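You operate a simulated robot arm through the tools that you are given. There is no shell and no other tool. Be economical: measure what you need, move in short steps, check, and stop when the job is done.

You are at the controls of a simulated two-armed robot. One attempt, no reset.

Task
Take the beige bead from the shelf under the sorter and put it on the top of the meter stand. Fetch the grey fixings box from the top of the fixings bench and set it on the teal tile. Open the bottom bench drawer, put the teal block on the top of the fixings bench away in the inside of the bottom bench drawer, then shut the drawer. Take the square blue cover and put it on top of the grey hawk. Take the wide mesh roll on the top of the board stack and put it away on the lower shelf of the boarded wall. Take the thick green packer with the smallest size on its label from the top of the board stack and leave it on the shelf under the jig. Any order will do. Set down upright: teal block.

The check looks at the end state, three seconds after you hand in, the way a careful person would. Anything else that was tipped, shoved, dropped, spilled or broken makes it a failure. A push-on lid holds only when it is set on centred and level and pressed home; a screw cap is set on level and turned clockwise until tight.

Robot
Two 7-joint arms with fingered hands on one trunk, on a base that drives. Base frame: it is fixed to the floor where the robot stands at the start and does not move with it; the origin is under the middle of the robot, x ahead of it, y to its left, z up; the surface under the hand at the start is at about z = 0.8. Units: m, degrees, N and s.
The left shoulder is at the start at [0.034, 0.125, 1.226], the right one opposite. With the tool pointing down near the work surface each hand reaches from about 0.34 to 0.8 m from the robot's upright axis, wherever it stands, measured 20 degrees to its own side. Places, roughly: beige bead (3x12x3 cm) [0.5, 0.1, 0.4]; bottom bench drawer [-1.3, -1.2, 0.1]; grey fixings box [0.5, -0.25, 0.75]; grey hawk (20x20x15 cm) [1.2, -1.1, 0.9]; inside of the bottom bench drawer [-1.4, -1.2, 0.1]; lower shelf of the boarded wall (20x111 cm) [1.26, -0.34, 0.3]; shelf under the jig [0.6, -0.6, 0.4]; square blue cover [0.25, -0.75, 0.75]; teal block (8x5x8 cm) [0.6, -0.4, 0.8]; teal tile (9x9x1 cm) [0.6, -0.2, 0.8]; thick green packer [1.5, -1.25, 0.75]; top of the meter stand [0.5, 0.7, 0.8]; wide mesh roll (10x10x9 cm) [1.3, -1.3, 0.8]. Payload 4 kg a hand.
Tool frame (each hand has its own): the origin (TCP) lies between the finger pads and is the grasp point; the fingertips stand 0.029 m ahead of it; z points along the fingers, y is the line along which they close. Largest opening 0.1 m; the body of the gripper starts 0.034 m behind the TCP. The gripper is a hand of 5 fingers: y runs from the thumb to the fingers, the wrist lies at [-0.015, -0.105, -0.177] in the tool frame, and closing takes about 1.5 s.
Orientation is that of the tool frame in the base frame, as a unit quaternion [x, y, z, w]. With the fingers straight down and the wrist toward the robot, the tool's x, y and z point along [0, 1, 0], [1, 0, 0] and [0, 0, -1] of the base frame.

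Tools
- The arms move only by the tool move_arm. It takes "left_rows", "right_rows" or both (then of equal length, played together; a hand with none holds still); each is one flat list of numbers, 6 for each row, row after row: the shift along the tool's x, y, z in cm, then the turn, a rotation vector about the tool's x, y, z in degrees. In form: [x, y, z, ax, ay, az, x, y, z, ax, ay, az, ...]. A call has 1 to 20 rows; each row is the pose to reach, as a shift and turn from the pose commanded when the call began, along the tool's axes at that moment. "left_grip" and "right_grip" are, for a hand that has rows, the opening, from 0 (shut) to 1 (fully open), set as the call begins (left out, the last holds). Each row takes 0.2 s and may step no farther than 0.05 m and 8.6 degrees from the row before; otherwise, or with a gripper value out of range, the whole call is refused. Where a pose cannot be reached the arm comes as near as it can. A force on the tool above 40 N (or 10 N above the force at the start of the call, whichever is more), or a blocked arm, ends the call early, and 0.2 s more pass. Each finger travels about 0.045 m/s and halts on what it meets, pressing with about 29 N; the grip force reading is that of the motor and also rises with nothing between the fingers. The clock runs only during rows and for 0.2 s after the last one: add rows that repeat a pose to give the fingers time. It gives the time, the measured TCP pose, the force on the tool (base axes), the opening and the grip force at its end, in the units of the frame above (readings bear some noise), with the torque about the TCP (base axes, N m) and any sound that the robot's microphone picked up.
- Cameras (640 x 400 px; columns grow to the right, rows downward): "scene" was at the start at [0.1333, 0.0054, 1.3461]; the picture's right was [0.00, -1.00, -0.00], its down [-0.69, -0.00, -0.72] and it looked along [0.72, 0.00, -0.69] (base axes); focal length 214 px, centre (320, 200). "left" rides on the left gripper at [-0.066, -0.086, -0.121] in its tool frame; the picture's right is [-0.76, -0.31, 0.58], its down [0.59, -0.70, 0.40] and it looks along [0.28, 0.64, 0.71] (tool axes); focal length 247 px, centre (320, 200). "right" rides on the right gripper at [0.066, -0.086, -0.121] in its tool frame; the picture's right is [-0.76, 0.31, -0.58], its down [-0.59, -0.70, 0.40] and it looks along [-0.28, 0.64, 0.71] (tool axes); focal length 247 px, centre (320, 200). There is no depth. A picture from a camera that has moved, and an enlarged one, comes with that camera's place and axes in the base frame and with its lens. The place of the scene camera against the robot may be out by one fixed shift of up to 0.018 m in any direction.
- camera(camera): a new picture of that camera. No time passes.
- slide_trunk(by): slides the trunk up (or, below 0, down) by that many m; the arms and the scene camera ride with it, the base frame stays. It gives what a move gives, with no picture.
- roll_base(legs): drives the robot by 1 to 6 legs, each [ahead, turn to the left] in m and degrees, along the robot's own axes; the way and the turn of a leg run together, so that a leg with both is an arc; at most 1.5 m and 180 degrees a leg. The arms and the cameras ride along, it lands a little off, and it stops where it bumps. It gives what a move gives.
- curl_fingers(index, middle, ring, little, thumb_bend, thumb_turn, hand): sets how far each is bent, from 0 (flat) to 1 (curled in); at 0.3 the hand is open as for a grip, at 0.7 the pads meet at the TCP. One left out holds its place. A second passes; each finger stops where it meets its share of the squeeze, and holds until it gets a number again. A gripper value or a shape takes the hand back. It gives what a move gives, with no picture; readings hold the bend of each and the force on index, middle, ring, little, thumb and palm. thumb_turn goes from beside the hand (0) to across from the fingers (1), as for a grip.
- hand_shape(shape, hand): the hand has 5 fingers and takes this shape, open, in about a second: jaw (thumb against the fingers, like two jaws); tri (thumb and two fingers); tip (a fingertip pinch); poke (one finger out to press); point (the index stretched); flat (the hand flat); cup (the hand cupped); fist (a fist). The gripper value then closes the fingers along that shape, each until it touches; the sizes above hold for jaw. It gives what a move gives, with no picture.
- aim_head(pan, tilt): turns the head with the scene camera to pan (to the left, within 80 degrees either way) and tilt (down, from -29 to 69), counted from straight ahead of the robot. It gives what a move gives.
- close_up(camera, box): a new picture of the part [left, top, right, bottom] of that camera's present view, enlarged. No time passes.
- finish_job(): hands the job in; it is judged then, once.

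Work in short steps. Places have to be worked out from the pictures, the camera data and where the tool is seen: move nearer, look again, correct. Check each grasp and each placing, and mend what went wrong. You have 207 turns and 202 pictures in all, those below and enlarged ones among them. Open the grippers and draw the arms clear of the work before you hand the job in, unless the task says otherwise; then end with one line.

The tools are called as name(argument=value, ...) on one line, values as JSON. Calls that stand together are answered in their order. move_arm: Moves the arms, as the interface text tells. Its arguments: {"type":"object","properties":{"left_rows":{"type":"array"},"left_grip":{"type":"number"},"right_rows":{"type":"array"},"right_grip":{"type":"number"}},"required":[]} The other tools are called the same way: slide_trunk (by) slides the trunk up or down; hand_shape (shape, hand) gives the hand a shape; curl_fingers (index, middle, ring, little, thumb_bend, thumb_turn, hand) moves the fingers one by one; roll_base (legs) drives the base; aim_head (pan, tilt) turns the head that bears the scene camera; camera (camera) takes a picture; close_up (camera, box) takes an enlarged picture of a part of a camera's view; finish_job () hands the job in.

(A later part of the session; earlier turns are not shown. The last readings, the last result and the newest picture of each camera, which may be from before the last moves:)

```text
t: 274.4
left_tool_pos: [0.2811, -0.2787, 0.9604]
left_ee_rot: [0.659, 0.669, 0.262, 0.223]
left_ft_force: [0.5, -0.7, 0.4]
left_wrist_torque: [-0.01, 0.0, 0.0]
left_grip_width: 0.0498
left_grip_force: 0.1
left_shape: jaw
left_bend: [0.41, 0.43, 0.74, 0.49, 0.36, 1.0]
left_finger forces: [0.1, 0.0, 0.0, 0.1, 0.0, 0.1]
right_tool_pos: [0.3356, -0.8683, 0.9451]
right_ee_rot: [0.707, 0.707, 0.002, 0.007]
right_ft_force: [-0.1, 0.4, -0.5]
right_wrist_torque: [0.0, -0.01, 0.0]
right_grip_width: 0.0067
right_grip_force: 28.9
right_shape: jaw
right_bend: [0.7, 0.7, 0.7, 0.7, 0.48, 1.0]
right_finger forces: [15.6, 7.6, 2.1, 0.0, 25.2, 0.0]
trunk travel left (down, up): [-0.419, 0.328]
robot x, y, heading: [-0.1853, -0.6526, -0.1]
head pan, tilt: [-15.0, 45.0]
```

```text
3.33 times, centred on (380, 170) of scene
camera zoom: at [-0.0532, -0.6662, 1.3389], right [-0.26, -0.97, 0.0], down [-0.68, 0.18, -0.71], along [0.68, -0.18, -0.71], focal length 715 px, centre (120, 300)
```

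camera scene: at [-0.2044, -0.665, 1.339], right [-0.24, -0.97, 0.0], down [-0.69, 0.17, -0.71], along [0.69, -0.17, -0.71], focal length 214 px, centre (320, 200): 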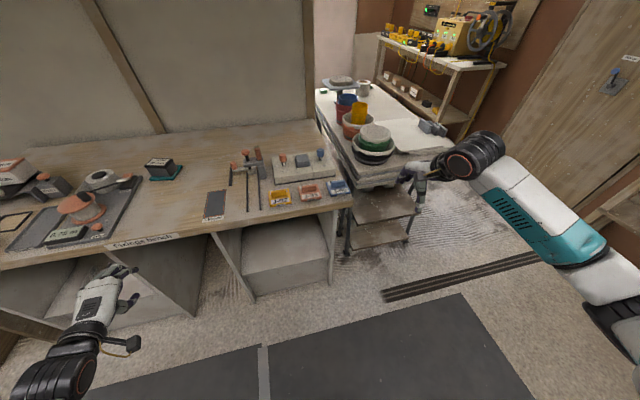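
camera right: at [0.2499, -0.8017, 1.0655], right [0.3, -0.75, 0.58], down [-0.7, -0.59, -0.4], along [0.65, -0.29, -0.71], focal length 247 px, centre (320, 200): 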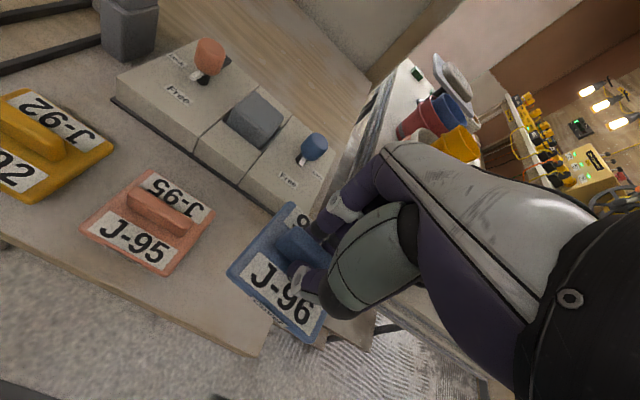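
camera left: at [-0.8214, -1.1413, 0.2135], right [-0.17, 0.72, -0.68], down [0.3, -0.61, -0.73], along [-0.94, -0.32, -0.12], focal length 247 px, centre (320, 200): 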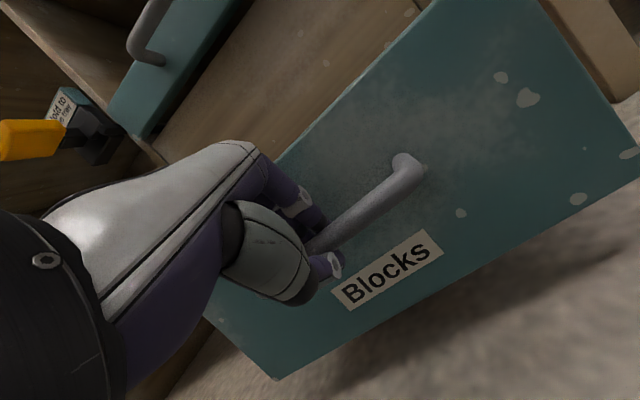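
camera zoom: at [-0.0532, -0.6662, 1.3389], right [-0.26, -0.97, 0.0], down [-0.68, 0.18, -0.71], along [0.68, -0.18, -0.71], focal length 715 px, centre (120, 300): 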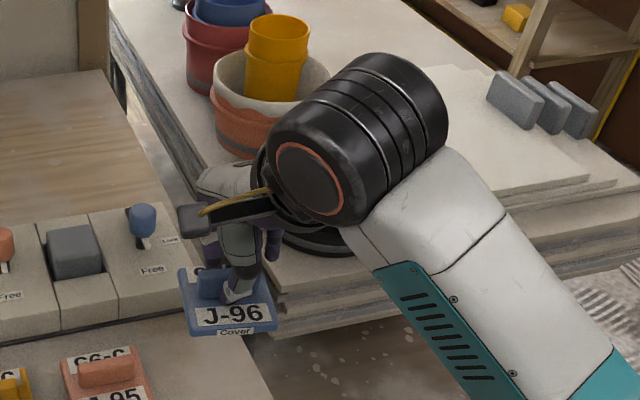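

Cover in hand. Drive around: back off, down to y≈-1.97, then face +x.

roll_base(legs=[[-0.3, 0], [0, -90], [1.3, 0], [0, 90]])

aim_head(pan=0, tilt=30)

camera(camera="scene")

```text
t: 290.4
left_tool_pos: [-0.0158, -1.5705, 0.9599]
left_ee_rot: [0.656, 0.671, 0.263, 0.222]
left_ft_force: [0.0, 0.2, -0.6]
left_wrist_torque: [0.01, 0.0, 0.02]
left_grip_width: 0.0497
left_grip_force: 0.1
left_shape: jaw
left_bend: [0.41, 0.43, 0.74, 0.49, 0.36, 1.0]
left_finger forces: [0.0, 0.1, 0.0, 0.0, 0.0, 0.0]
right_tool_pos: [0.0445, -2.1597, 0.9448]
right_ee_rot: [0.704, 0.71, 0.002, 0.006]
right_ft_force: [-0.5, 0.9, -1.6]
right_wrist_torque: [0.0, 0.01, 0.0]
right_grip_width: 0.0066
right_grip_force: 28.7
right_shape: jaw
right_bend: [0.7, 0.7, 0.7, 0.7, 0.49, 1.0]
right_finger forces: [15.4, 7.5, 1.9, 0.0, 24.6, 0.1]
trunk travel left (down, up): [-0.419, 0.328]
robot x, y, heading: [-0.4781, -1.9461, 0.5]
head pan, tilt: [-15.0, 45.0]
```

```text
t: 291.2
left_tool_pos: [-0.0153, -1.5701, 0.9592]
left_ee_rot: [0.656, 0.672, 0.263, 0.221]
left_ft_force: [0.0, -0.1, -0.5]
left_wrist_torque: [-0.03, 0.01, -0.02]
left_grip_width: 0.0501
left_grip_force: 0.0
left_shape: jaw
left_bend: [0.41, 0.43, 0.74, 0.49, 0.36, 1.0]
left_finger forces: [0.0, 0.1, 0.1, 0.0, 0.0, 0.0]
right_tool_pos: [0.0452, -2.1596, 0.9454]
right_ee_rot: [0.704, 0.71, 0.002, 0.005]
right_ft_force: [-0.2, 0.3, -0.8]
right_wrist_torque: [-0.01, 0.0, 0.01]
right_grip_width: 0.0065
right_grip_force: 29.1
right_shape: jaw
right_bend: [0.7, 0.7, 0.7, 0.7, 0.49, 1.0]
right_finger forces: [15.3, 7.4, 1.9, 0.0, 24.7, 0.0]
trunk travel left (down, up): [-0.419, 0.328]
robot x, y, heading: [-0.4804, -1.9462, 0.3]
head pan, tilt: [0.0, 30.0]
```

```text
69 pictures are left
camera scene: at [-0.3343, -1.9402, 1.3615], right [0.01, -1.0, 0.0], down [-0.5, 0.0, -0.87], along [0.87, 0.0, -0.5], focal length 214 px, centre (320, 200)
```

scene: 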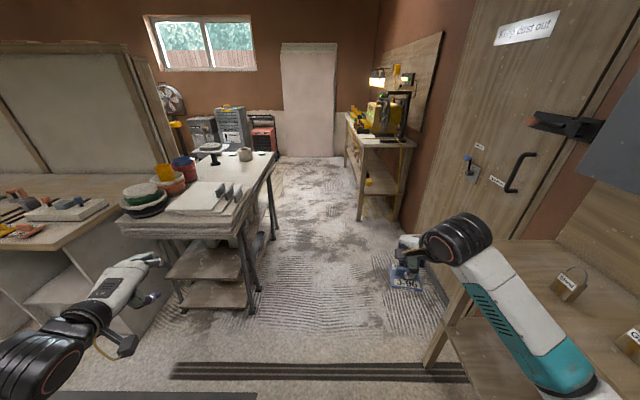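

Path ahead is clear. Drive along to x≈1.32 and turn to face the stack (+y).

roll_base(legs=[[0, 2], [1.5, 0], [0.3, -2], [0, 89.5]])

aim_head(pan=0, tilt=40)

camera(camera="scene")

```text
t: 304.6
left_tool_pos: [0.9946, -1.4113, 0.9601]
left_ee_rot: [0.022, 0.938, 0.344, -0.018]
left_ft_force: [-0.1, -0.6, 0.1]
left_wrist_torque: [-0.03, 0.0, -0.01]
left_grip_width: 0.0499
left_grip_force: 0.0
left_shape: jaw
left_bend: [0.41, 0.43, 0.74, 0.49, 0.36, 1.0]
left_finger forces: [0.0, 0.0, 0.0, 0.0, 0.0, 0.0]
right_tool_pos: [1.5855, -1.393, 0.9444]
right_ee_rot: [0.03, 1.0, 0.005, 0.003]
right_ft_force: [-1.2, 1.0, -1.1]
right_wrist_torque: [0.02, 0.0, 0.02]
right_grip_width: 0.0062
right_grip_force: 29.0
right_shape: jaw
right_bend: [0.7, 0.7, 0.7, 0.7, 0.5, 1.0]
right_finger forces: [15.3, 7.4, 1.7, 0.1, 24.3, 0.0]
trunk travel left (down, up): [-0.419, 0.328]
robot x, y, heading: [1.3407, -1.9003, 86.2]
head pan, tilt: [0.0, 30.0]
stopped in leg 4: the robot was blocked; the commanded pose is now the measured one
```

```text
t: 305.4
left_tool_pos: [0.9929, -1.4114, 0.9612]
left_ee_rot: [0.021, 0.939, 0.344, -0.017]
left_ft_force: [0.1, -0.1, -0.7]
left_wrist_torque: [-0.02, 0.01, 0.01]
left_grip_width: 0.0502
left_grip_force: 0.0
left_shape: jaw
left_bend: [0.41, 0.43, 0.74, 0.49, 0.36, 1.0]
left_finger forces: [0.0, 0.0, 0.0, 0.1, 0.0, 0.0]
right_tool_pos: [1.5859, -1.392, 0.9454]
right_ee_rot: [0.031, 1.0, 0.004, 0.002]
right_ft_force: [-0.9, 0.1, -0.2]
right_wrist_torque: [0.05, -0.02, -0.02]
right_grip_width: 0.0062
right_grip_force: 28.7
right_shape: jaw
right_bend: [0.7, 0.7, 0.7, 0.7, 0.5, 1.0]
right_finger forces: [15.3, 7.4, 1.8, 0.0, 24.4, 0.1]
trunk travel left (down, up): [-0.419, 0.328]
robot x, y, heading: [1.338, -1.8947, 86.5]
head pan, tilt: [0.0, 40.0]
```

```text
68 pictures are left
camera scene: at [1.3532, -1.7637, 1.3462], right [1.0, -0.06, 0.0], down [-0.04, -0.64, -0.77], along [0.05, 0.76, -0.64], focal length 214 px, centre (320, 200)
```

scene: 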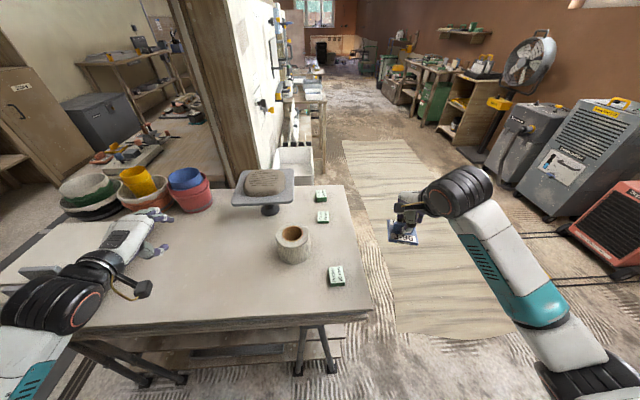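

Superb view. Zoom on hawk, roll and packers.

close_up(camera="scene", box=[220, 150, 370, 300])

close_up(camera="scene", box=[305, 180, 355, 295])

```text
2.67 times, centred on (295, 225) of scene
camera zoom: at [1.3532, -1.7637, 1.3462], right [1.0, -0.06, 0.0], down [-0.04, -0.64, -0.77], along [0.05, 0.76, -0.64], focal length 572 px, centre (387, 133)
```

zoom: 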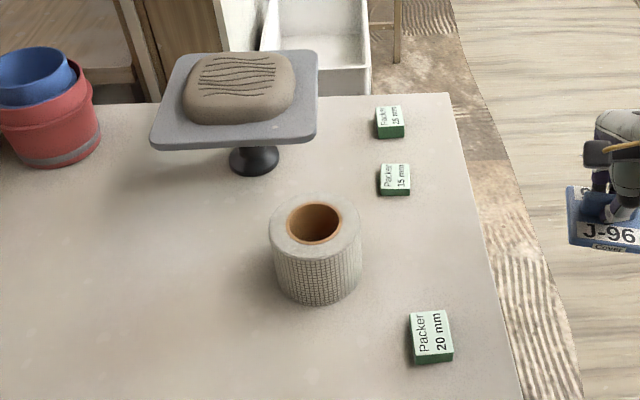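

```text
3.48 times, centred on (330, 238) of scene
camera zoom: at [1.3532, -1.7637, 1.3462], right [1.0, -0.06, 0.0], down [-0.04, -0.64, -0.77], along [0.05, 0.76, -0.64], focal length 746 px, centre (285, 70)
```

zoom: 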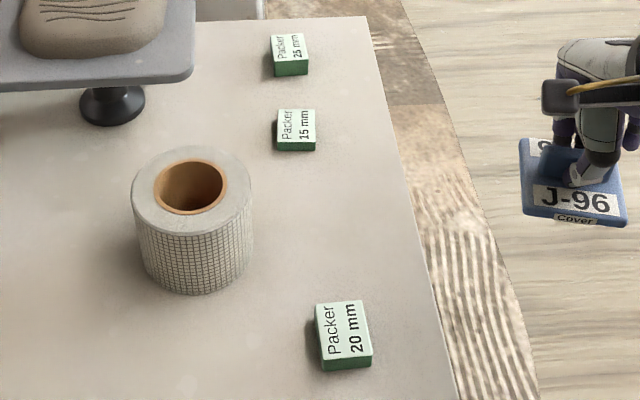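

Packers are 25/15/20 mm → the 15 mm one. For the cover, shift the robot to x≈0.97 so the hawk lies on the right hand's side.

roll_base(legs=[[0, -86.5], [-0.37, 0], [0, 90]])

aim_head(pan=-15, tilt=38)

camera(camera="scene")

```text
t: 315.4
left_tool_pos: [0.5927, -1.438, 0.959]
left_ee_rot: [-0.008, 0.939, 0.343, -0.028]
left_ft_force: [-0.5, 0.8, 0.6]
left_wrist_torque: [-0.01, 0.01, 0.0]
left_grip_width: 0.0499
left_grip_force: 0.0
left_shape: jaw
left_bend: [0.41, 0.43, 0.74, 0.49, 0.36, 1.0]
left_finger forces: [0.0, 0.0, 0.0, 0.0, 0.1, 0.0]
right_tool_pos: [1.1823, -1.3832, 0.9454]
right_ee_rot: [0.0, 1.0, 0.005, 0.003]
right_ft_force: [0.6, 0.0, -0.5]
right_wrist_torque: [0.0, -0.01, 0.02]
right_grip_width: 0.0059
right_grip_force: 28.9
right_shape: jaw
right_bend: [0.7, 0.7, 0.7, 0.7, 0.5, 1.0]
right_finger forces: [15.0, 7.3, 1.7, 0.0, 23.8, 0.0]
trunk travel left (down, up): [-0.419, 0.328]
robot x, y, heading: [0.9652, -1.9021, 89.8]
head pan, tilt: [0.0, 40.0]
```

```text
t: 316.2
left_tool_pos: [0.5907, -1.4371, 0.9605]
left_ee_rot: [-0.008, 0.939, 0.343, -0.029]
left_ft_force: [0.5, -0.5, 0.1]
left_wrist_torque: [-0.01, -0.01, -0.01]
left_grip_width: 0.0499
left_grip_force: 0.1
left_shape: jaw
left_bend: [0.41, 0.43, 0.74, 0.49, 0.36, 1.0]
left_finger forces: [0.0, 0.0, 0.0, 0.0, 0.0, 0.0]
right_tool_pos: [1.1834, -1.382, 0.9455]
right_ee_rot: [0.0, 1.0, 0.006, 0.003]
right_ft_force: [-0.3, -0.4, -0.5]
right_wrist_torque: [-0.01, -0.02, 0.01]
right_grip_width: 0.0059
right_grip_force: 29.0
right_shape: jaw
right_bend: [0.7, 0.7, 0.7, 0.7, 0.5, 1.0]
right_finger forces: [15.0, 7.2, 1.7, 0.0, 23.8, 0.0]
trunk travel left (down, up): [-0.419, 0.328]
robot x, y, heading: [0.9681, -1.9009, 89.9]
head pan, tilt: [-15.0, 38.0]
```

```text
65 pictures are left
camera scene: at [0.9955, -1.7691, 1.3492], right [0.97, -0.26, 0.0], down [-0.16, -0.59, -0.79], along [0.2, 0.76, -0.62], focal length 214 px, centre (320, 200)
```

scene: 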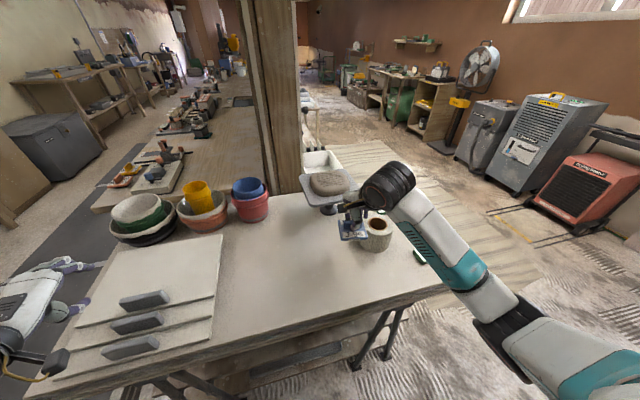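

Raise 8 cm and take a hand-camera look at the hawk.

move_arm(right_rows=[0, 0, -4, 0, 0, 0, 0, 0, -8, 0, 0, 0])

camera(camera="right")

close_up(camera="scene", box=[270, 140, 430, 260])

```text
t: 316.8
left_tool_pos: [0.5924, -1.4364, 0.9603]
left_ee_rot: [-0.007, 0.939, 0.343, -0.028]
left_ft_force: [0.3, -0.3, -0.1]
left_wrist_torque: [-0.03, -0.01, -0.01]
left_grip_width: 0.05
left_grip_force: 0.2
left_shape: jaw
left_bend: [0.41, 0.43, 0.74, 0.49, 0.36, 1.0]
left_finger forces: [0.0, 0.0, 0.0, 0.1, 0.0, 0.1]
right_tool_pos: [1.1839, -1.3819, 1.0272]
right_ee_rot: [0.0, 1.0, 0.004, 0.003]
right_ft_force: [-0.1, 0.4, -1.3]
right_wrist_torque: [-0.01, 0.0, -0.01]
right_grip_width: 0.0058
right_grip_force: 28.8
right_shape: jaw
right_bend: [0.7, 0.7, 0.7, 0.7, 0.5, 1.0]
right_finger forces: [15.2, 7.1, 1.7, 0.1, 24.0, 0.0]
trunk travel left (down, up): [-0.419, 0.328]
robot x, y, heading: [0.9662, -1.9014, 89.8]
head pan, tilt: [-15.0, 38.0]
```

```text
64 pictures are left
camera right: at [1.1167, -1.4691, 1.1461], right [0.75, 0.3, 0.58], down [0.59, -0.7, -0.4], along [0.29, 0.65, -0.71], focal length 247 px, centre (320, 200)
```

right: 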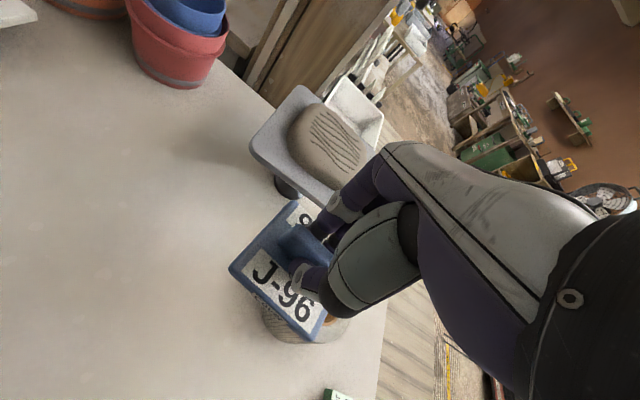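

```text
3.33 times, centred on (350, 200) of scene
camera zoom: at [0.9955, -1.7691, 1.3492], right [0.97, -0.26, 0.0], down [-0.16, -0.59, -0.79], along [0.2, 0.76, -0.62], focal length 715 px, centre (220, 200)
```

zoom: 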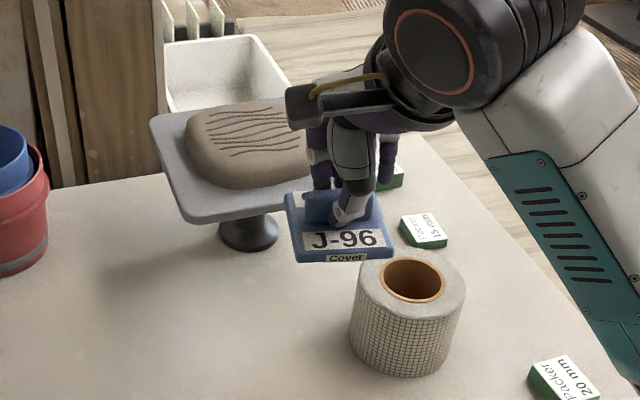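

Mound top ≈[1.19,-1.137,0.92]. Move the cover forward over it at height.

move_arm(right_rows=[0, 4, 0, 0, 0, 0, -0.1, 8, 0, 0, 0, 0, -0.2, 12, 0, 0, 0, 0, -0.3, 16, 0, 0, 0, 0, -0.4, 20, 0, 0, 0, 0, -0.4, 24.3, 0, 0, 0, 0])

camera(camera="right")

close_up(camera="scene", box=[270, 110, 430, 230])

```text
t: 318.2
left_tool_pos: [0.5932, -1.4367, 0.9597]
left_ee_rot: [-0.007, 0.939, 0.343, -0.028]
left_ft_force: [-0.2, 0.0, -0.7]
left_wrist_torque: [-0.01, -0.02, 0.04]
left_grip_width: 0.0499
left_grip_force: 0.0
left_shape: jaw
left_bend: [0.41, 0.43, 0.74, 0.49, 0.36, 1.0]
left_finger forces: [0.0, 0.0, 0.0, 0.1, 0.0, 0.1]
right_tool_pos: [1.1864, -1.1391, 1.0266]
right_ee_rot: [-0.001, 1.0, 0.005, 0.003]
right_ft_force: [-0.6, 0.4, -0.8]
right_wrist_torque: [-0.01, 0.03, 0.06]
right_grip_width: 0.0059
right_grip_force: 29.4
right_shape: jaw
right_bend: [0.7, 0.7, 0.7, 0.7, 0.73, 1.0]
right_finger forces: [15.2, 7.3, 1.6, 0.0, 23.9, 0.0]
trunk travel left (down, up): [-0.419, 0.328]
robot x, y, heading: [0.9648, -1.9054, 89.7]
head pan, tilt: [-15.0, 38.0]
```

```text
62 pictures are left
camera right: at [1.1203, -1.2259, 1.1465], right [0.75, 0.3, 0.58], down [0.59, -0.7, -0.4], along [0.29, 0.65, -0.7], focal length 247 px, centre (320, 200)
```

right: 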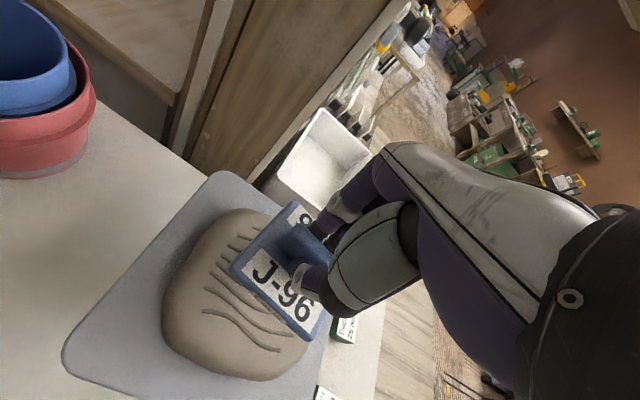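

```text
3.33 times, centred on (350, 170) of scene
camera zoom: at [0.9948, -1.7685, 1.3491], right [0.97, -0.26, 0.0], down [-0.16, -0.6, -0.79], along [0.21, 0.76, -0.62], focal length 715 px, centre (220, 300)
```

zoom: 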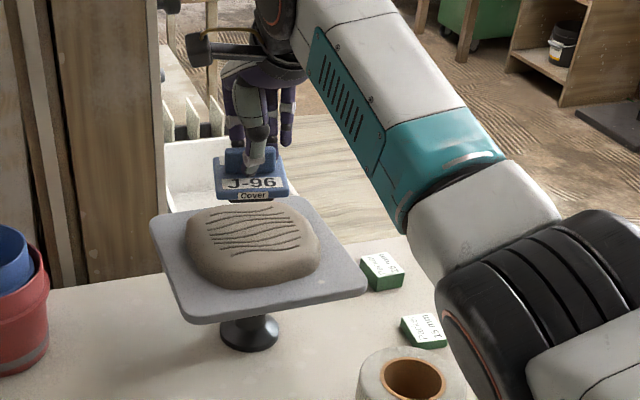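

Fine-adjust to [1.192,-1.15] and lower 3.5 cm.

move_arm(right_rows=[-0.6, -1.1, 1, 0, 0, 0, -0.6, -1.1, 2.5, 0, 0, 0, -0.6, -1.1, 3.7, 0, 0, 0])

camera(camera="right")

close_up(camera="scene", box=[270, 110, 430, 230])

```text
t: 319.0
left_tool_pos: [0.5916, -1.4377, 0.9603]
left_ee_rot: [-0.007, 0.939, 0.342, -0.028]
left_ft_force: [1.2, -0.3, -0.3]
left_wrist_torque: [0.02, 0.02, 0.0]
left_grip_width: 0.0496
left_grip_force: 0.1
left_shape: jaw
left_bend: [0.41, 0.43, 0.74, 0.49, 0.36, 1.0]
left_finger forces: [0.1, 0.0, 0.0, 0.0, 0.0, 0.0]
right_tool_pos: [1.1932, -1.1507, 0.9908]
right_ee_rot: [0.0, 1.0, 0.005, 0.002]
right_ft_force: [0.0, -0.4, 0.0]
right_wrist_torque: [-0.01, -0.01, 0.04]
right_grip_width: 0.006
right_grip_force: 28.9
right_shape: jaw
right_bend: [0.7, 0.7, 0.7, 0.7, 0.73, 1.0]
right_finger forces: [15.1, 7.2, 1.5, 0.1, 23.9, 0.1]
trunk travel left (down, up): [-0.419, 0.328]
robot x, y, heading: [0.9658, -1.9018, 89.8]
head pan, tilt: [-15.0, 38.0]
```

```text
60 pictures are left
camera right: at [1.127, -1.2373, 1.1096], right [0.75, 0.3, 0.58], down [0.59, -0.7, -0.4], along [0.29, 0.65, -0.71], focal length 247 px, centre (320, 200)
```

right: 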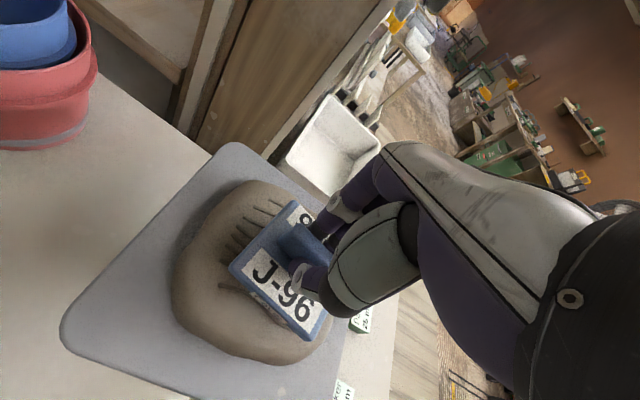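

```text
3.33 times, centred on (350, 170) of scene
camera zoom: at [0.9956, -1.7689, 1.3491], right [0.97, -0.26, 0.0], down [-0.16, -0.59, -0.79], along [0.2, 0.76, -0.62], focal length 715 px, centre (220, 300)
```

zoom: 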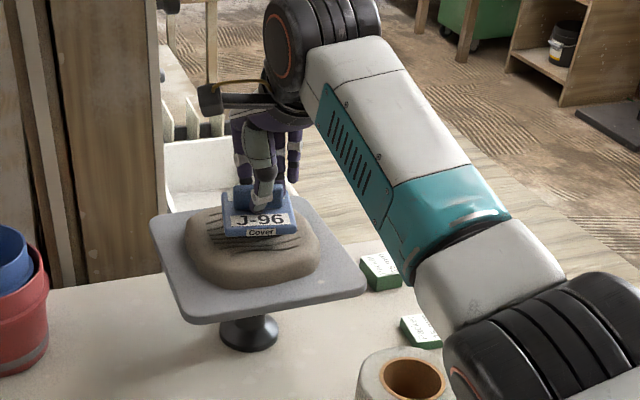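

Well centred. Lower slowly to contact.

move_arm(right_rows=[0.4, -0.3, 0.6, 0, 0, 0, 0.4, -0.3, 1.2, 0, 0, 0, 0.4, -0.3, 1.6, 0, 0, 0, 0.4, -0.3, 2, 0, 0, 0])

close_up(camera="scene", box=[290, 130, 390, 205])

```text
t: 320.0
left_tool_pos: [0.591, -1.439, 0.9626]
left_ee_rot: [-0.007, 0.938, 0.344, -0.028]
left_ft_force: [-0.1, 0.1, 0.3]
left_wrist_torque: [0.0, 0.0, -0.02]
left_grip_width: 0.0499
left_grip_force: 0.0
left_shape: jaw
left_bend: [0.41, 0.43, 0.74, 0.49, 0.36, 1.0]
left_finger forces: [0.0, 0.0, 0.1, 0.0, 0.0, 0.0]
right_tool_pos: [1.1882, -1.1539, 0.9807]
right_ee_rot: [0.001, 1.0, 0.013, 0.002]
right_ft_force: [3.7, 1.3, 32.9]
right_wrist_torque: [-0.32, -0.03, 0.11]
right_grip_width: 0.0076
right_grip_force: 28.8
right_shape: jaw
right_bend: [0.7, 0.7, 0.7, 0.7, 0.75, 1.0]
right_finger forces: [18.6, 18.6, 2.3, 0.0, 44.2, 0.0]
trunk travel left (down, up): [-0.419, 0.328]
robot x, y, heading: [0.9634, -1.9026, 89.8]
head pan, tilt: [-15.0, 38.0]
```

```text
5.33 times, centred on (340, 168) of scene
camera zoom: at [0.9949, -1.7726, 1.3501], right [0.97, -0.26, 0.0], down [-0.16, -0.59, -0.79], along [0.21, 0.76, -0.61], focal length 1144 px, centre (213, 373)
```

zoom: 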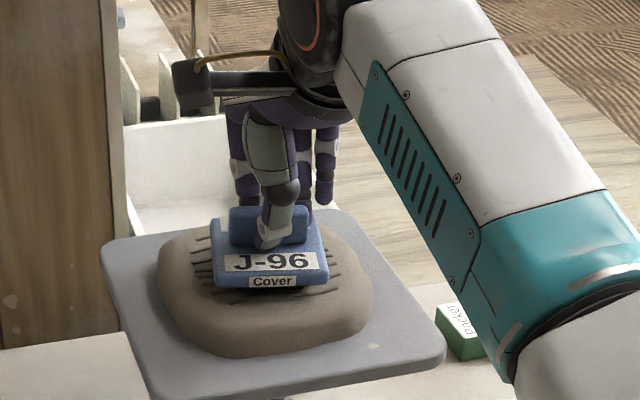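

Contact. Ease the command up 9 mm, then release and retreat upward.

move_arm(right_rows=[0, 0, -0.5, 0, 0, 0, 0, 0, -0.9, 0, 0, 0, 0, 0, -0.9, 0, 0, 0])

move_arm(right_rows=[0, 0, 0, 0, 0, 0, 0, 0, 0, 0, 0, 0, 0, 0, 0, 0, 0, 0, 0, 0, 0, 0, 0, 0, 0, 0, 0, 0, 0, 0, 0, 0, -2, 0, 0, 0, 0, 0, -6, 0, 0, 0, 0, 0, -10, 0, 0, 0], right_grip=0.7)

camera(camera="right")

close_up(camera="scene", box=[290, 130, 390, 205])

```text
t: 320.8
left_tool_pos: [0.5919, -1.4385, 0.9613]
left_ee_rot: [-0.008, 0.939, 0.343, -0.028]
left_ft_force: [0.0, 0.1, 0.2]
left_wrist_torque: [0.02, -0.02, 0.0]
left_grip_width: 0.0501
left_grip_force: 0.1
left_shape: jaw
left_bend: [0.41, 0.43, 0.74, 0.49, 0.36, 1.0]
left_finger forces: [0.1, 0.1, 0.0, 0.0, 0.0, 0.1]
right_tool_pos: [1.1875, -1.1538, 0.98]
right_ee_rot: [0.0, 1.0, 0.005, 0.003]
right_ft_force: [4.0, 3.3, 14.7]
right_wrist_torque: [0.01, -0.11, 0.04]
right_grip_width: 0.0073
right_grip_force: 29.0
right_shape: jaw
right_bend: [0.7, 0.7, 0.7, 0.7, 0.74, 1.0]
right_finger forces: [18.0, 16.9, 1.7, 0.0, 29.8, 0.0]
trunk travel left (down, up): [-0.419, 0.328]
robot x, y, heading: [0.9651, -1.9025, 90.0]
head pan, tilt: [-15.0, 38.0]
```

```text
t: 322.6
left_tool_pos: [0.5914, -1.4379, 0.961]
left_ee_rot: [-0.007, 0.939, 0.344, -0.029]
left_ft_force: [-1.1, -0.8, -0.1]
left_wrist_torque: [0.0, 0.01, 0.01]
left_grip_width: 0.0503
left_grip_force: 0.2
left_shape: jaw
left_bend: [0.41, 0.43, 0.74, 0.49, 0.36, 1.0]
left_finger forces: [0.1, 0.0, 0.0, 0.0, 0.0, 0.1]
right_tool_pos: [1.1861, -1.1566, 1.079]
right_ee_rot: [0.001, 1.0, 0.004, 0.004]
right_ft_force: [0.1, -0.1, 0.4]
right_wrist_torque: [-0.05, 0.01, 0.0]
right_grip_width: 0.0703
right_grip_force: 0.1
right_shape: jaw
right_bend: [0.41, 0.36, 0.26, 0.41, 0.3, 0.99]
right_finger forces: [0.1, 0.0, 0.0, 0.1, 0.0, 0.1]
trunk travel left (down, up): [-0.419, 0.328]
robot x, y, heading: [0.9639, -1.9019, 89.7]
head pan, tilt: [-15.0, 38.0]
```

```text
57 pictures are left
camera right: at [1.1203, -1.2431, 1.1988], right [0.75, 0.3, 0.58], down [0.59, -0.7, -0.4], along [0.29, 0.65, -0.71], focal length 247 px, centre (320, 200)
```

right: 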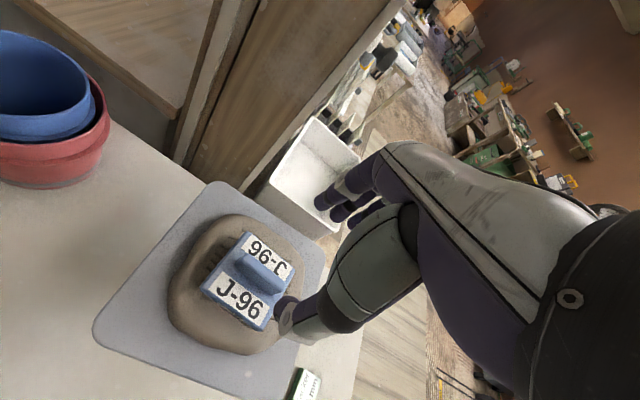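

```text
5.33 times, centred on (340, 168) of scene
camera zoom: at [0.9953, -1.7694, 1.3492], right [0.97, -0.26, 0.0], down [-0.16, -0.59, -0.79], along [0.2, 0.76, -0.62], focal length 1144 px, centre (213, 373)
```

zoom: 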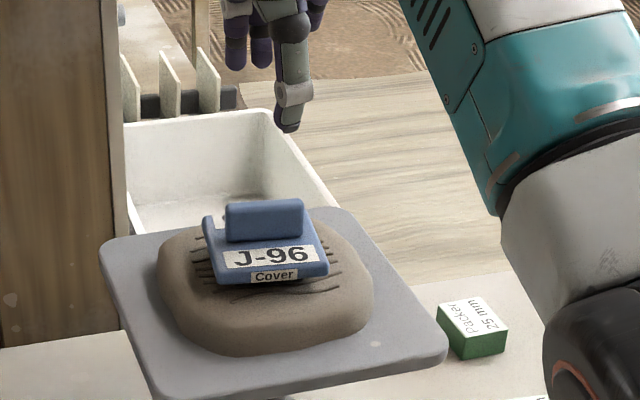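

Cover sits level on the hawk. Next the mesh roll (centre ≈[1.305,-1.32], top z≈0.84): pinch its far wall with thumb inside the core. Move the right hand above.

move_arm(right_rows=[-3, -3, 0, 0, 0, 0, -6, -6, 0, 0, 0, 0, -9, -9, 0, 0, 0, 0, -11.9, -12, 0, 0, 0, 0, -11.9, -12, 4, 0, 0, 0, -11.9, -12, 8, 0, 0, 0, -11.9, -12, 12, 0, 0, 0])

camera(camera="right")

close_up(camera="scene", box=[330, 160, 450, 250])

```text
t: 324.2
left_tool_pos: [0.5929, -1.438, 0.961]
left_ee_rot: [-0.007, 0.939, 0.341, -0.028]
left_ft_force: [-0.4, 0.4, 0.4]
left_wrist_torque: [0.01, 0.01, -0.03]
left_grip_width: 0.0498
left_grip_force: 0.0
left_shape: jaw
left_bend: [0.41, 0.43, 0.74, 0.49, 0.36, 1.0]
left_finger forces: [0.0, 0.1, 0.0, 0.1, 0.1, 0.1]
right_tool_pos: [1.3073, -1.2773, 0.9592]
right_ee_rot: [0.0, 1.0, 0.005, 0.002]
right_ft_force: [-1.0, -0.3, 0.4]
right_wrist_torque: [-0.01, -0.01, 0.01]
right_grip_width: 0.07
right_grip_force: 0.1
right_shape: jaw
right_bend: [0.41, 0.35, 0.26, 0.41, 0.3, 0.99]
right_finger forces: [0.0, 0.0, 0.1, 0.1, 0.0, 0.0]
trunk travel left (down, up): [-0.419, 0.328]
robot x, y, heading: [0.9636, -1.9043, 89.8]
head pan, tilt: [-15.0, 38.0]
```

```text
55 pictures are left
camera right: at [1.241, -1.3637, 1.0793], right [0.75, 0.3, 0.58], down [0.59, -0.7, -0.4], along [0.29, 0.65, -0.7], focal length 247 px, centre (320, 200)
```

right: 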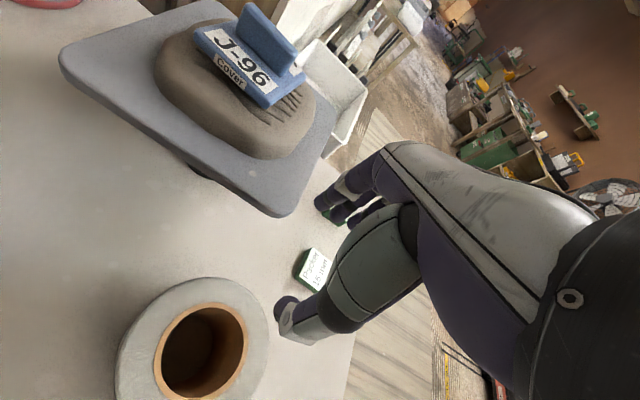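

```text
4.44 times, centred on (390, 205) of scene
camera zoom: at [0.9958, -1.769, 1.3491], right [0.97, -0.26, 0.0], down [-0.16, -0.59, -0.79], along [0.2, 0.76, -0.62], focal length 953 px, centre (9, 178)
```

zoom: 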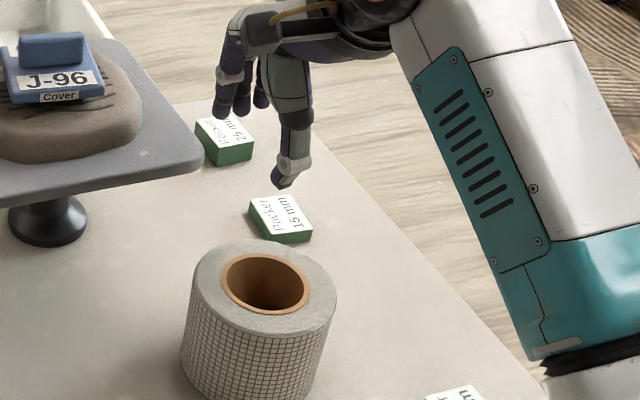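

Hand camera puts the roll centre at [1.297,-1.348]. To keep clear of the hawk, yaw 50° clockwise and pinch the right-far wall at [1.330,-1.320].

move_arm(right_rows=[-0.4, -0.7, 0, 0, 0, 8, -0.8, -1.4, 0, 0, 0, 16, -1.2, -2.1, 0, 0, 0, 24, -1.5, -2.9, 0, 0, 0, 32, -1.9, -3.6, 0, 0, 0, 40, -2.3, -4.3, 0, 0, 0, 48, -2.3, -4.3, 0, 0, 0, 50])

camera(camera="right")

```text
t: 325.8
left_tool_pos: [0.5925, -1.4371, 0.96]
left_ee_rot: [-0.008, 0.939, 0.342, -0.028]
left_ft_force: [0.3, 0.8, -0.5]
left_wrist_torque: [0.0, -0.01, -0.04]
left_grip_width: 0.05
left_grip_force: 0.0
left_shape: jaw
left_bend: [0.41, 0.43, 0.74, 0.49, 0.36, 1.0]
left_finger forces: [0.1, 0.0, 0.0, 0.1, 0.1, 0.0]
right_tool_pos: [1.3308, -1.3173, 0.9591]
right_ee_rot: [0.423, 0.906, 0.006, 0.001]
right_ft_force: [-0.2, 0.9, -0.4]
right_wrist_torque: [0.01, 0.0, 0.0]
right_grip_width: 0.0701
right_grip_force: 0.2
right_shape: jaw
right_bend: [0.41, 0.35, 0.26, 0.41, 0.3, 0.99]
right_finger forces: [0.1, 0.1, 0.1, 0.0, 0.0, 0.1]
trunk travel left (down, up): [-0.419, 0.328]
robot x, y, heading: [0.9674, -1.9029, 90.0]
head pan, tilt: [-15.0, 38.0]
```

```text
53 pictures are left
camera right: at [1.2217, -1.3216, 1.0792], right [0.72, -0.39, 0.58], down [-0.16, -0.9, -0.41], along [0.68, 0.2, -0.71], focal length 247 px, centre (320, 200)
```

right: 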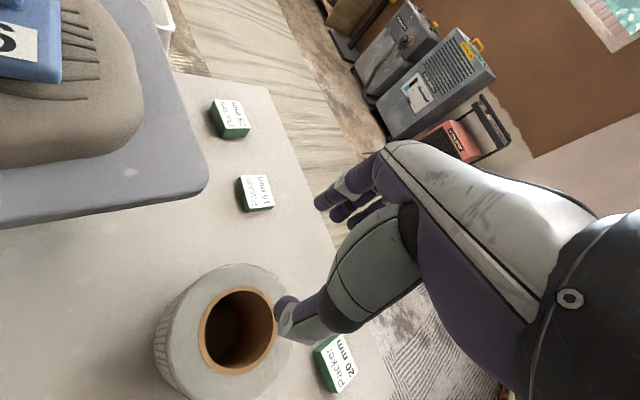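

Aligned (roll centre re-measured 1.298,-1.351). Descend to z≈0.825.

move_arm(right_rows=[-0.4, -0.4, 3, 0, 0, 0, -0.4, -0.4, 6, 0, 0, 0, -0.4, -0.4, 9, 0, 0, 0, -0.4, -0.4, 11.5, 0, 0, 0, -0.4, -0.4, 13.4, 0, 0, 0])

camera(camera="right")

close_up(camera="scene", box=[330, 160, 450, 250])

```text
t: 327.0
left_tool_pos: [0.5919, -1.4373, 0.9597]
left_ee_rot: [-0.007, 0.939, 0.343, -0.028]
left_ft_force: [0.0, 0.0, 0.1]
left_wrist_torque: [0.0, 0.01, 0.03]
left_grip_width: 0.0497
left_grip_force: 0.0
left_shape: jaw
left_bend: [0.41, 0.43, 0.74, 0.49, 0.36, 1.0]
left_finger forces: [0.0, 0.0, 0.0, 0.0, 0.0, 0.1]
right_tool_pos: [1.3289, -1.3192, 0.824]
right_ee_rot: [0.422, 0.907, 0.006, 0.0]
right_ft_force: [0.6, -0.5, -0.2]
right_wrist_torque: [0.0, 0.02, -0.01]
right_grip_width: 0.0703
right_grip_force: 0.0
right_shape: jaw
right_bend: [0.41, 0.35, 0.26, 0.41, 0.3, 0.99]
right_finger forces: [0.0, 0.0, 0.0, 0.1, 0.0, 0.0]
trunk travel left (down, up): [-0.419, 0.328]
robot x, y, heading: [0.9662, -1.9041, 89.8]
head pan, tilt: [-15.0, 38.0]
```

```text
52 pictures are left
camera right: at [1.2212, -1.3256, 0.9436], right [0.72, -0.39, 0.58], down [-0.16, -0.9, -0.41], along [0.68, 0.2, -0.71], focal length 247 px, centre (320, 200)
```

right: 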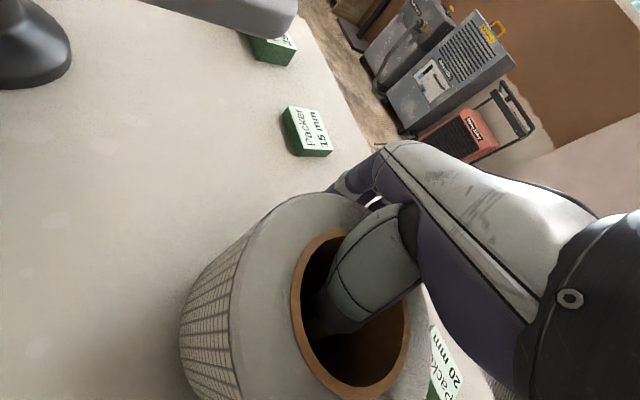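

```text
4.44 times, centred on (390, 205) of scene
camera zoom: at [0.9955, -1.7691, 1.3492], right [0.97, -0.26, 0.0], down [-0.16, -0.59, -0.79], along [0.2, 0.76, -0.62], focal length 953 px, centre (9, 178)
```

zoom: 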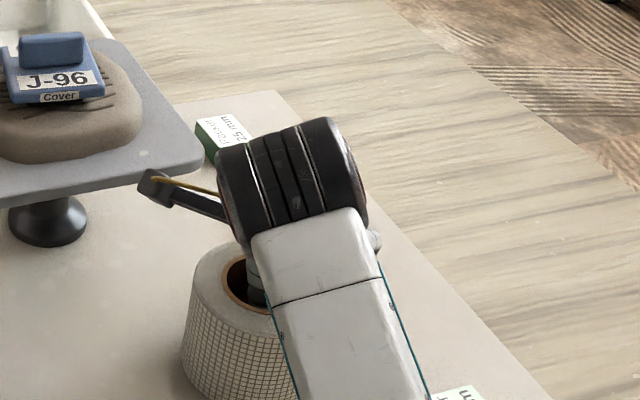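

Thumb is inside the core. Close and lift.

move_arm(right_rows=[0, 0, 0, 0, 0, 0, 0, 0, 0, 0, 0, 0, 0, 0, 0, 0, 0, 0, 0, 0, 0, 0, 0, 0, 0, 0, 0, 0, 0, 0, 0, 0, 0, 0, 0, 0, 0, 0, 0, 0, 0, 0], right_grip=0)

move_arm(right_rows=[0, 0, -2, 0, 0, 0, 0, 0, -5, 0, 0, 0, 0, 0, -9, 0, 0, 0, 0, 0, -12, 0, 0, 0])

camera(camera="right")

close_up(camera="scene", box=[330, 120, 450, 250])

```text
t: 328.6
left_tool_pos: [0.5926, -1.4373, 0.9601]
left_ee_rot: [-0.007, 0.939, 0.343, -0.028]
left_ft_force: [0.4, 0.2, 0.3]
left_wrist_torque: [0.0, 0.02, 0.03]
left_grip_width: 0.0499
left_grip_force: 0.0
left_shape: jaw
left_bend: [0.41, 0.43, 0.74, 0.49, 0.36, 1.0]
left_finger forces: [0.1, 0.0, 0.0, 0.0, 0.1, 0.0]
right_tool_pos: [1.3293, -1.32, 0.8235]
right_ee_rot: [0.423, 0.906, 0.005, 0.0]
right_ft_force: [-0.1, -0.4, -1.1]
right_wrist_torque: [-0.01, -0.02, 0.05]
right_grip_width: 0.0139
right_grip_force: 28.8
right_shape: jaw
right_bend: [0.7, 0.7, 0.7, 0.7, 0.45, 1.0]
right_finger forces: [14.0, 8.8, 2.6, 0.1, 25.4, 0.0]
trunk travel left (down, up): [-0.419, 0.328]
robot x, y, heading: [0.9693, -1.902, 90.0]
head pan, tilt: [-15.0, 38.0]
```

```text
t: 329.6
left_tool_pos: [0.5926, -1.4373, 0.9591]
left_ee_rot: [-0.007, 0.939, 0.343, -0.028]
left_ft_force: [-0.2, 0.3, 0.4]
left_wrist_torque: [-0.01, -0.01, -0.01]
left_grip_width: 0.05
left_grip_force: 0.0
left_shape: jaw
left_bend: [0.41, 0.43, 0.74, 0.49, 0.36, 1.0]
left_finger forces: [0.1, 0.0, 0.1, 0.0, 0.0, 0.0]
right_tool_pos: [1.329, -1.3228, 0.946]
right_ee_rot: [0.422, 0.906, 0.005, 0.0]
right_ft_force: [0.3, -0.1, -1.9]
right_wrist_torque: [0.07, -0.05, -0.04]
right_grip_width: 0.0136
right_grip_force: 29.0
right_shape: jaw
right_bend: [0.7, 0.7, 0.7, 0.7, 0.45, 1.0]
right_finger forces: [15.0, 8.8, 1.7, 0.0, 25.3, 0.0]
trunk travel left (down, up): [-0.419, 0.328]
robot x, y, heading: [0.965, -1.9004, 90.1]
head pan, tilt: [-15.0, 38.0]
```

```text
50 pictures are left
camera right: at [1.2214, -1.3284, 1.0658], right [0.72, -0.39, 0.58], down [-0.16, -0.9, -0.41], along [0.68, 0.2, -0.71], focal length 247 px, centre (320, 200)
```

right: 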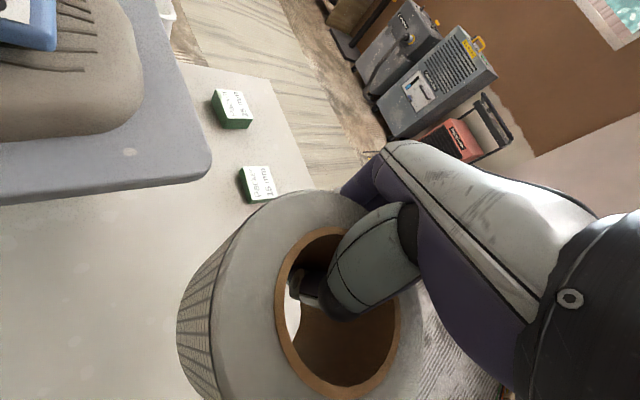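

```text
3.08 times, centred on (390, 185) of scene
camera zoom: at [0.9955, -1.7689, 1.3491], right [0.97, -0.26, 0.0], down [-0.16, -0.59, -0.79], along [0.2, 0.76, -0.62], focal length 660 px, centre (105, 246)
```

zoom: 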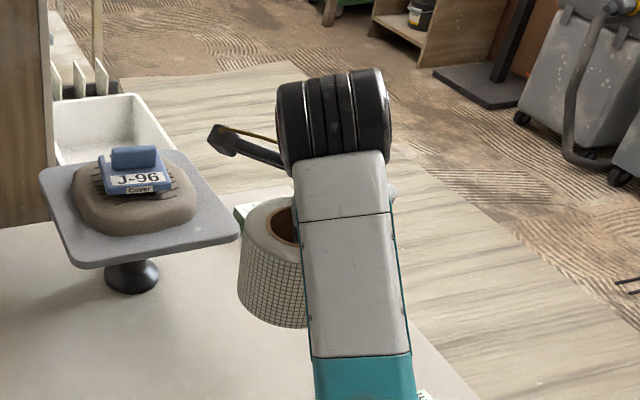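

Roll held. Tuck the right hand inward, then drive around to the stack's far end (x≈2.2) facing -x.

move_arm(right_rows=[1.5, -3.7, 0, 0, 0, 0, 2.9, -7.4, 0, 0, 0, 0, 4.4, -11, 0, 0, 0, 0, 5.8, -14.7, 0, 0, 0, 0])

roll_base(legs=[[0, -88], [1.3, 0], [0, 88], [0.75, 0], [0, 90]])

aim_head(pan=0, tilt=40)

camera(camera="scene")

```text
t: 330.6
left_tool_pos: [0.5925, -1.4372, 0.9585]
left_ee_rot: [-0.008, 0.939, 0.343, -0.028]
left_ft_force: [0.0, 0.3, 0.4]
left_wrist_torque: [-0.01, 0.0, -0.02]
left_grip_width: 0.0499
left_grip_force: 0.1
left_shape: jaw
left_bend: [0.41, 0.43, 0.74, 0.49, 0.36, 1.0]
left_finger forces: [0.1, 0.0, 0.1, 0.0, 0.1, 0.1]
right_tool_pos: [1.1799, -1.3708, 0.9435]
right_ee_rot: [0.423, 0.906, 0.006, 0.001]
right_ft_force: [-0.3, -0.9, -2.3]
right_wrist_torque: [0.05, -0.11, 0.0]
right_grip_width: 0.0136
right_grip_force: 29.4
right_shape: jaw
right_bend: [0.7, 0.7, 0.7, 0.7, 0.45, 1.0]
right_finger forces: [15.1, 8.8, 1.6, 0.1, 25.5, 0.1]
trunk travel left (down, up): [-0.419, 0.328]
robot x, y, heading: [0.9632, -1.9013, 90.1]
head pan, tilt: [-15.0, 38.0]
```

```text
t: 352.5
left_tool_pos: [1.8063, -1.4952, 0.9594]
left_ee_rot: [0.681, -0.646, -0.218, 0.267]
left_ft_force: [-0.2, 0.6, 0.0]
left_wrist_torque: [0.04, 0.01, -0.01]
left_grip_width: 0.0496
left_grip_force: 0.1
left_shape: jaw
left_bend: [0.41, 0.43, 0.74, 0.49, 0.36, 1.0]
left_finger forces: [0.0, 0.0, 0.0, 0.0, 0.0, 0.1]
right_tool_pos: [1.7193, -0.9103, 0.9429]
right_ee_rot: [-0.357, 0.934, 0.005, -0.004]
right_ft_force: [0.6, 0.1, -2.4]
right_wrist_torque: [0.12, 0.08, -0.01]
right_grip_width: 0.0131
right_grip_force: 28.8
right_shape: jaw
right_bend: [0.7, 0.7, 0.7, 0.7, 0.46, 1.0]
right_finger forces: [14.9, 8.6, 1.8, 0.1, 24.0, 0.0]
trunk travel left (down, up): [-0.419, 0.328]
robot x, y, heading: [2.2594, -1.1082, -178.1]
head pan, tilt: [-15.0, 38.0]
```

```text
t: 353.2
left_tool_pos: [1.8062, -1.4955, 0.9611]
left_ee_rot: [0.68, -0.647, -0.218, 0.266]
left_ft_force: [0.4, 0.5, -0.1]
left_wrist_torque: [-0.01, -0.01, 0.02]
left_grip_width: 0.0499
left_grip_force: 0.0
left_shape: jaw
left_bend: [0.41, 0.43, 0.74, 0.49, 0.36, 1.0]
left_finger forces: [0.1, 0.0, 0.0, 0.0, 0.0, 0.0]
right_tool_pos: [1.7204, -0.9108, 0.9418]
right_ee_rot: [-0.358, 0.934, 0.004, -0.004]
right_ft_force: [0.3, -0.5, -2.5]
right_wrist_torque: [0.1, 0.04, -0.02]
right_grip_width: 0.0132
right_grip_force: 29.1
right_shape: jaw
right_bend: [0.7, 0.7, 0.7, 0.7, 0.46, 1.0]
right_finger forces: [14.8, 8.6, 1.8, 0.1, 24.0, 0.0]
trunk travel left (down, up): [-0.419, 0.328]
robot x, y, heading: [2.2603, -1.1102, -178.2]
head pan, tilt: [0.0, 40.0]
```

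```text
48 pictures are left
camera scene: at [2.1373, -1.1056, 1.3462], right [-0.03, 1.0, 0.0], down [0.64, 0.02, -0.77], along [-0.77, -0.02, -0.64], focal length 214 px, centre (320, 200)
```

scene: 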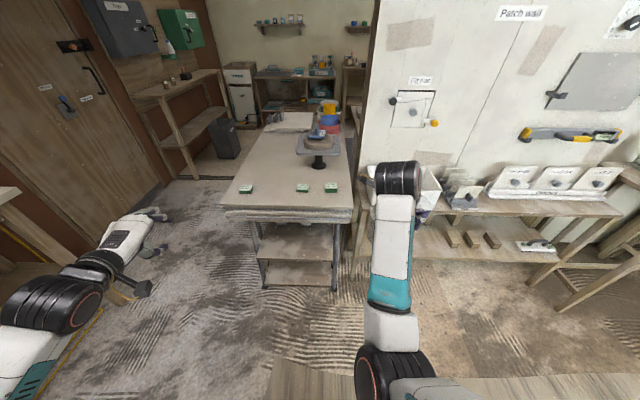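

The "Patch wall" with its upper and lower shelves is visible. Zoom on the lower shelf.

close_up(camera="scene", box=[350, 150, 640, 320])

```text
2.21 times, centred on (495, 235) of scene
camera zoom: at [2.1373, -1.1056, 1.3462], right [-0.03, 1.0, 0.0], down [0.64, 0.02, -0.77], along [-0.77, -0.02, -0.64], focal length 473 px, centre (-66, 123)
```

zoom: 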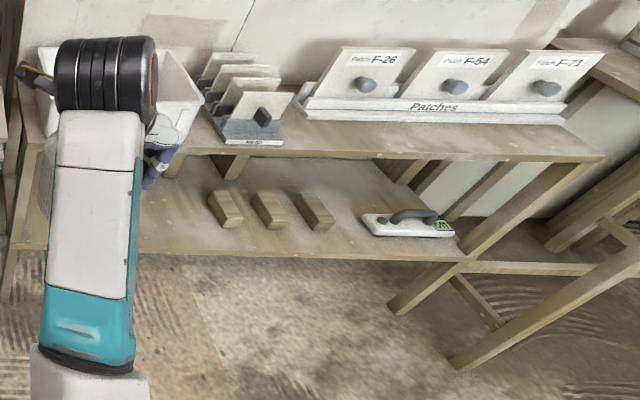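

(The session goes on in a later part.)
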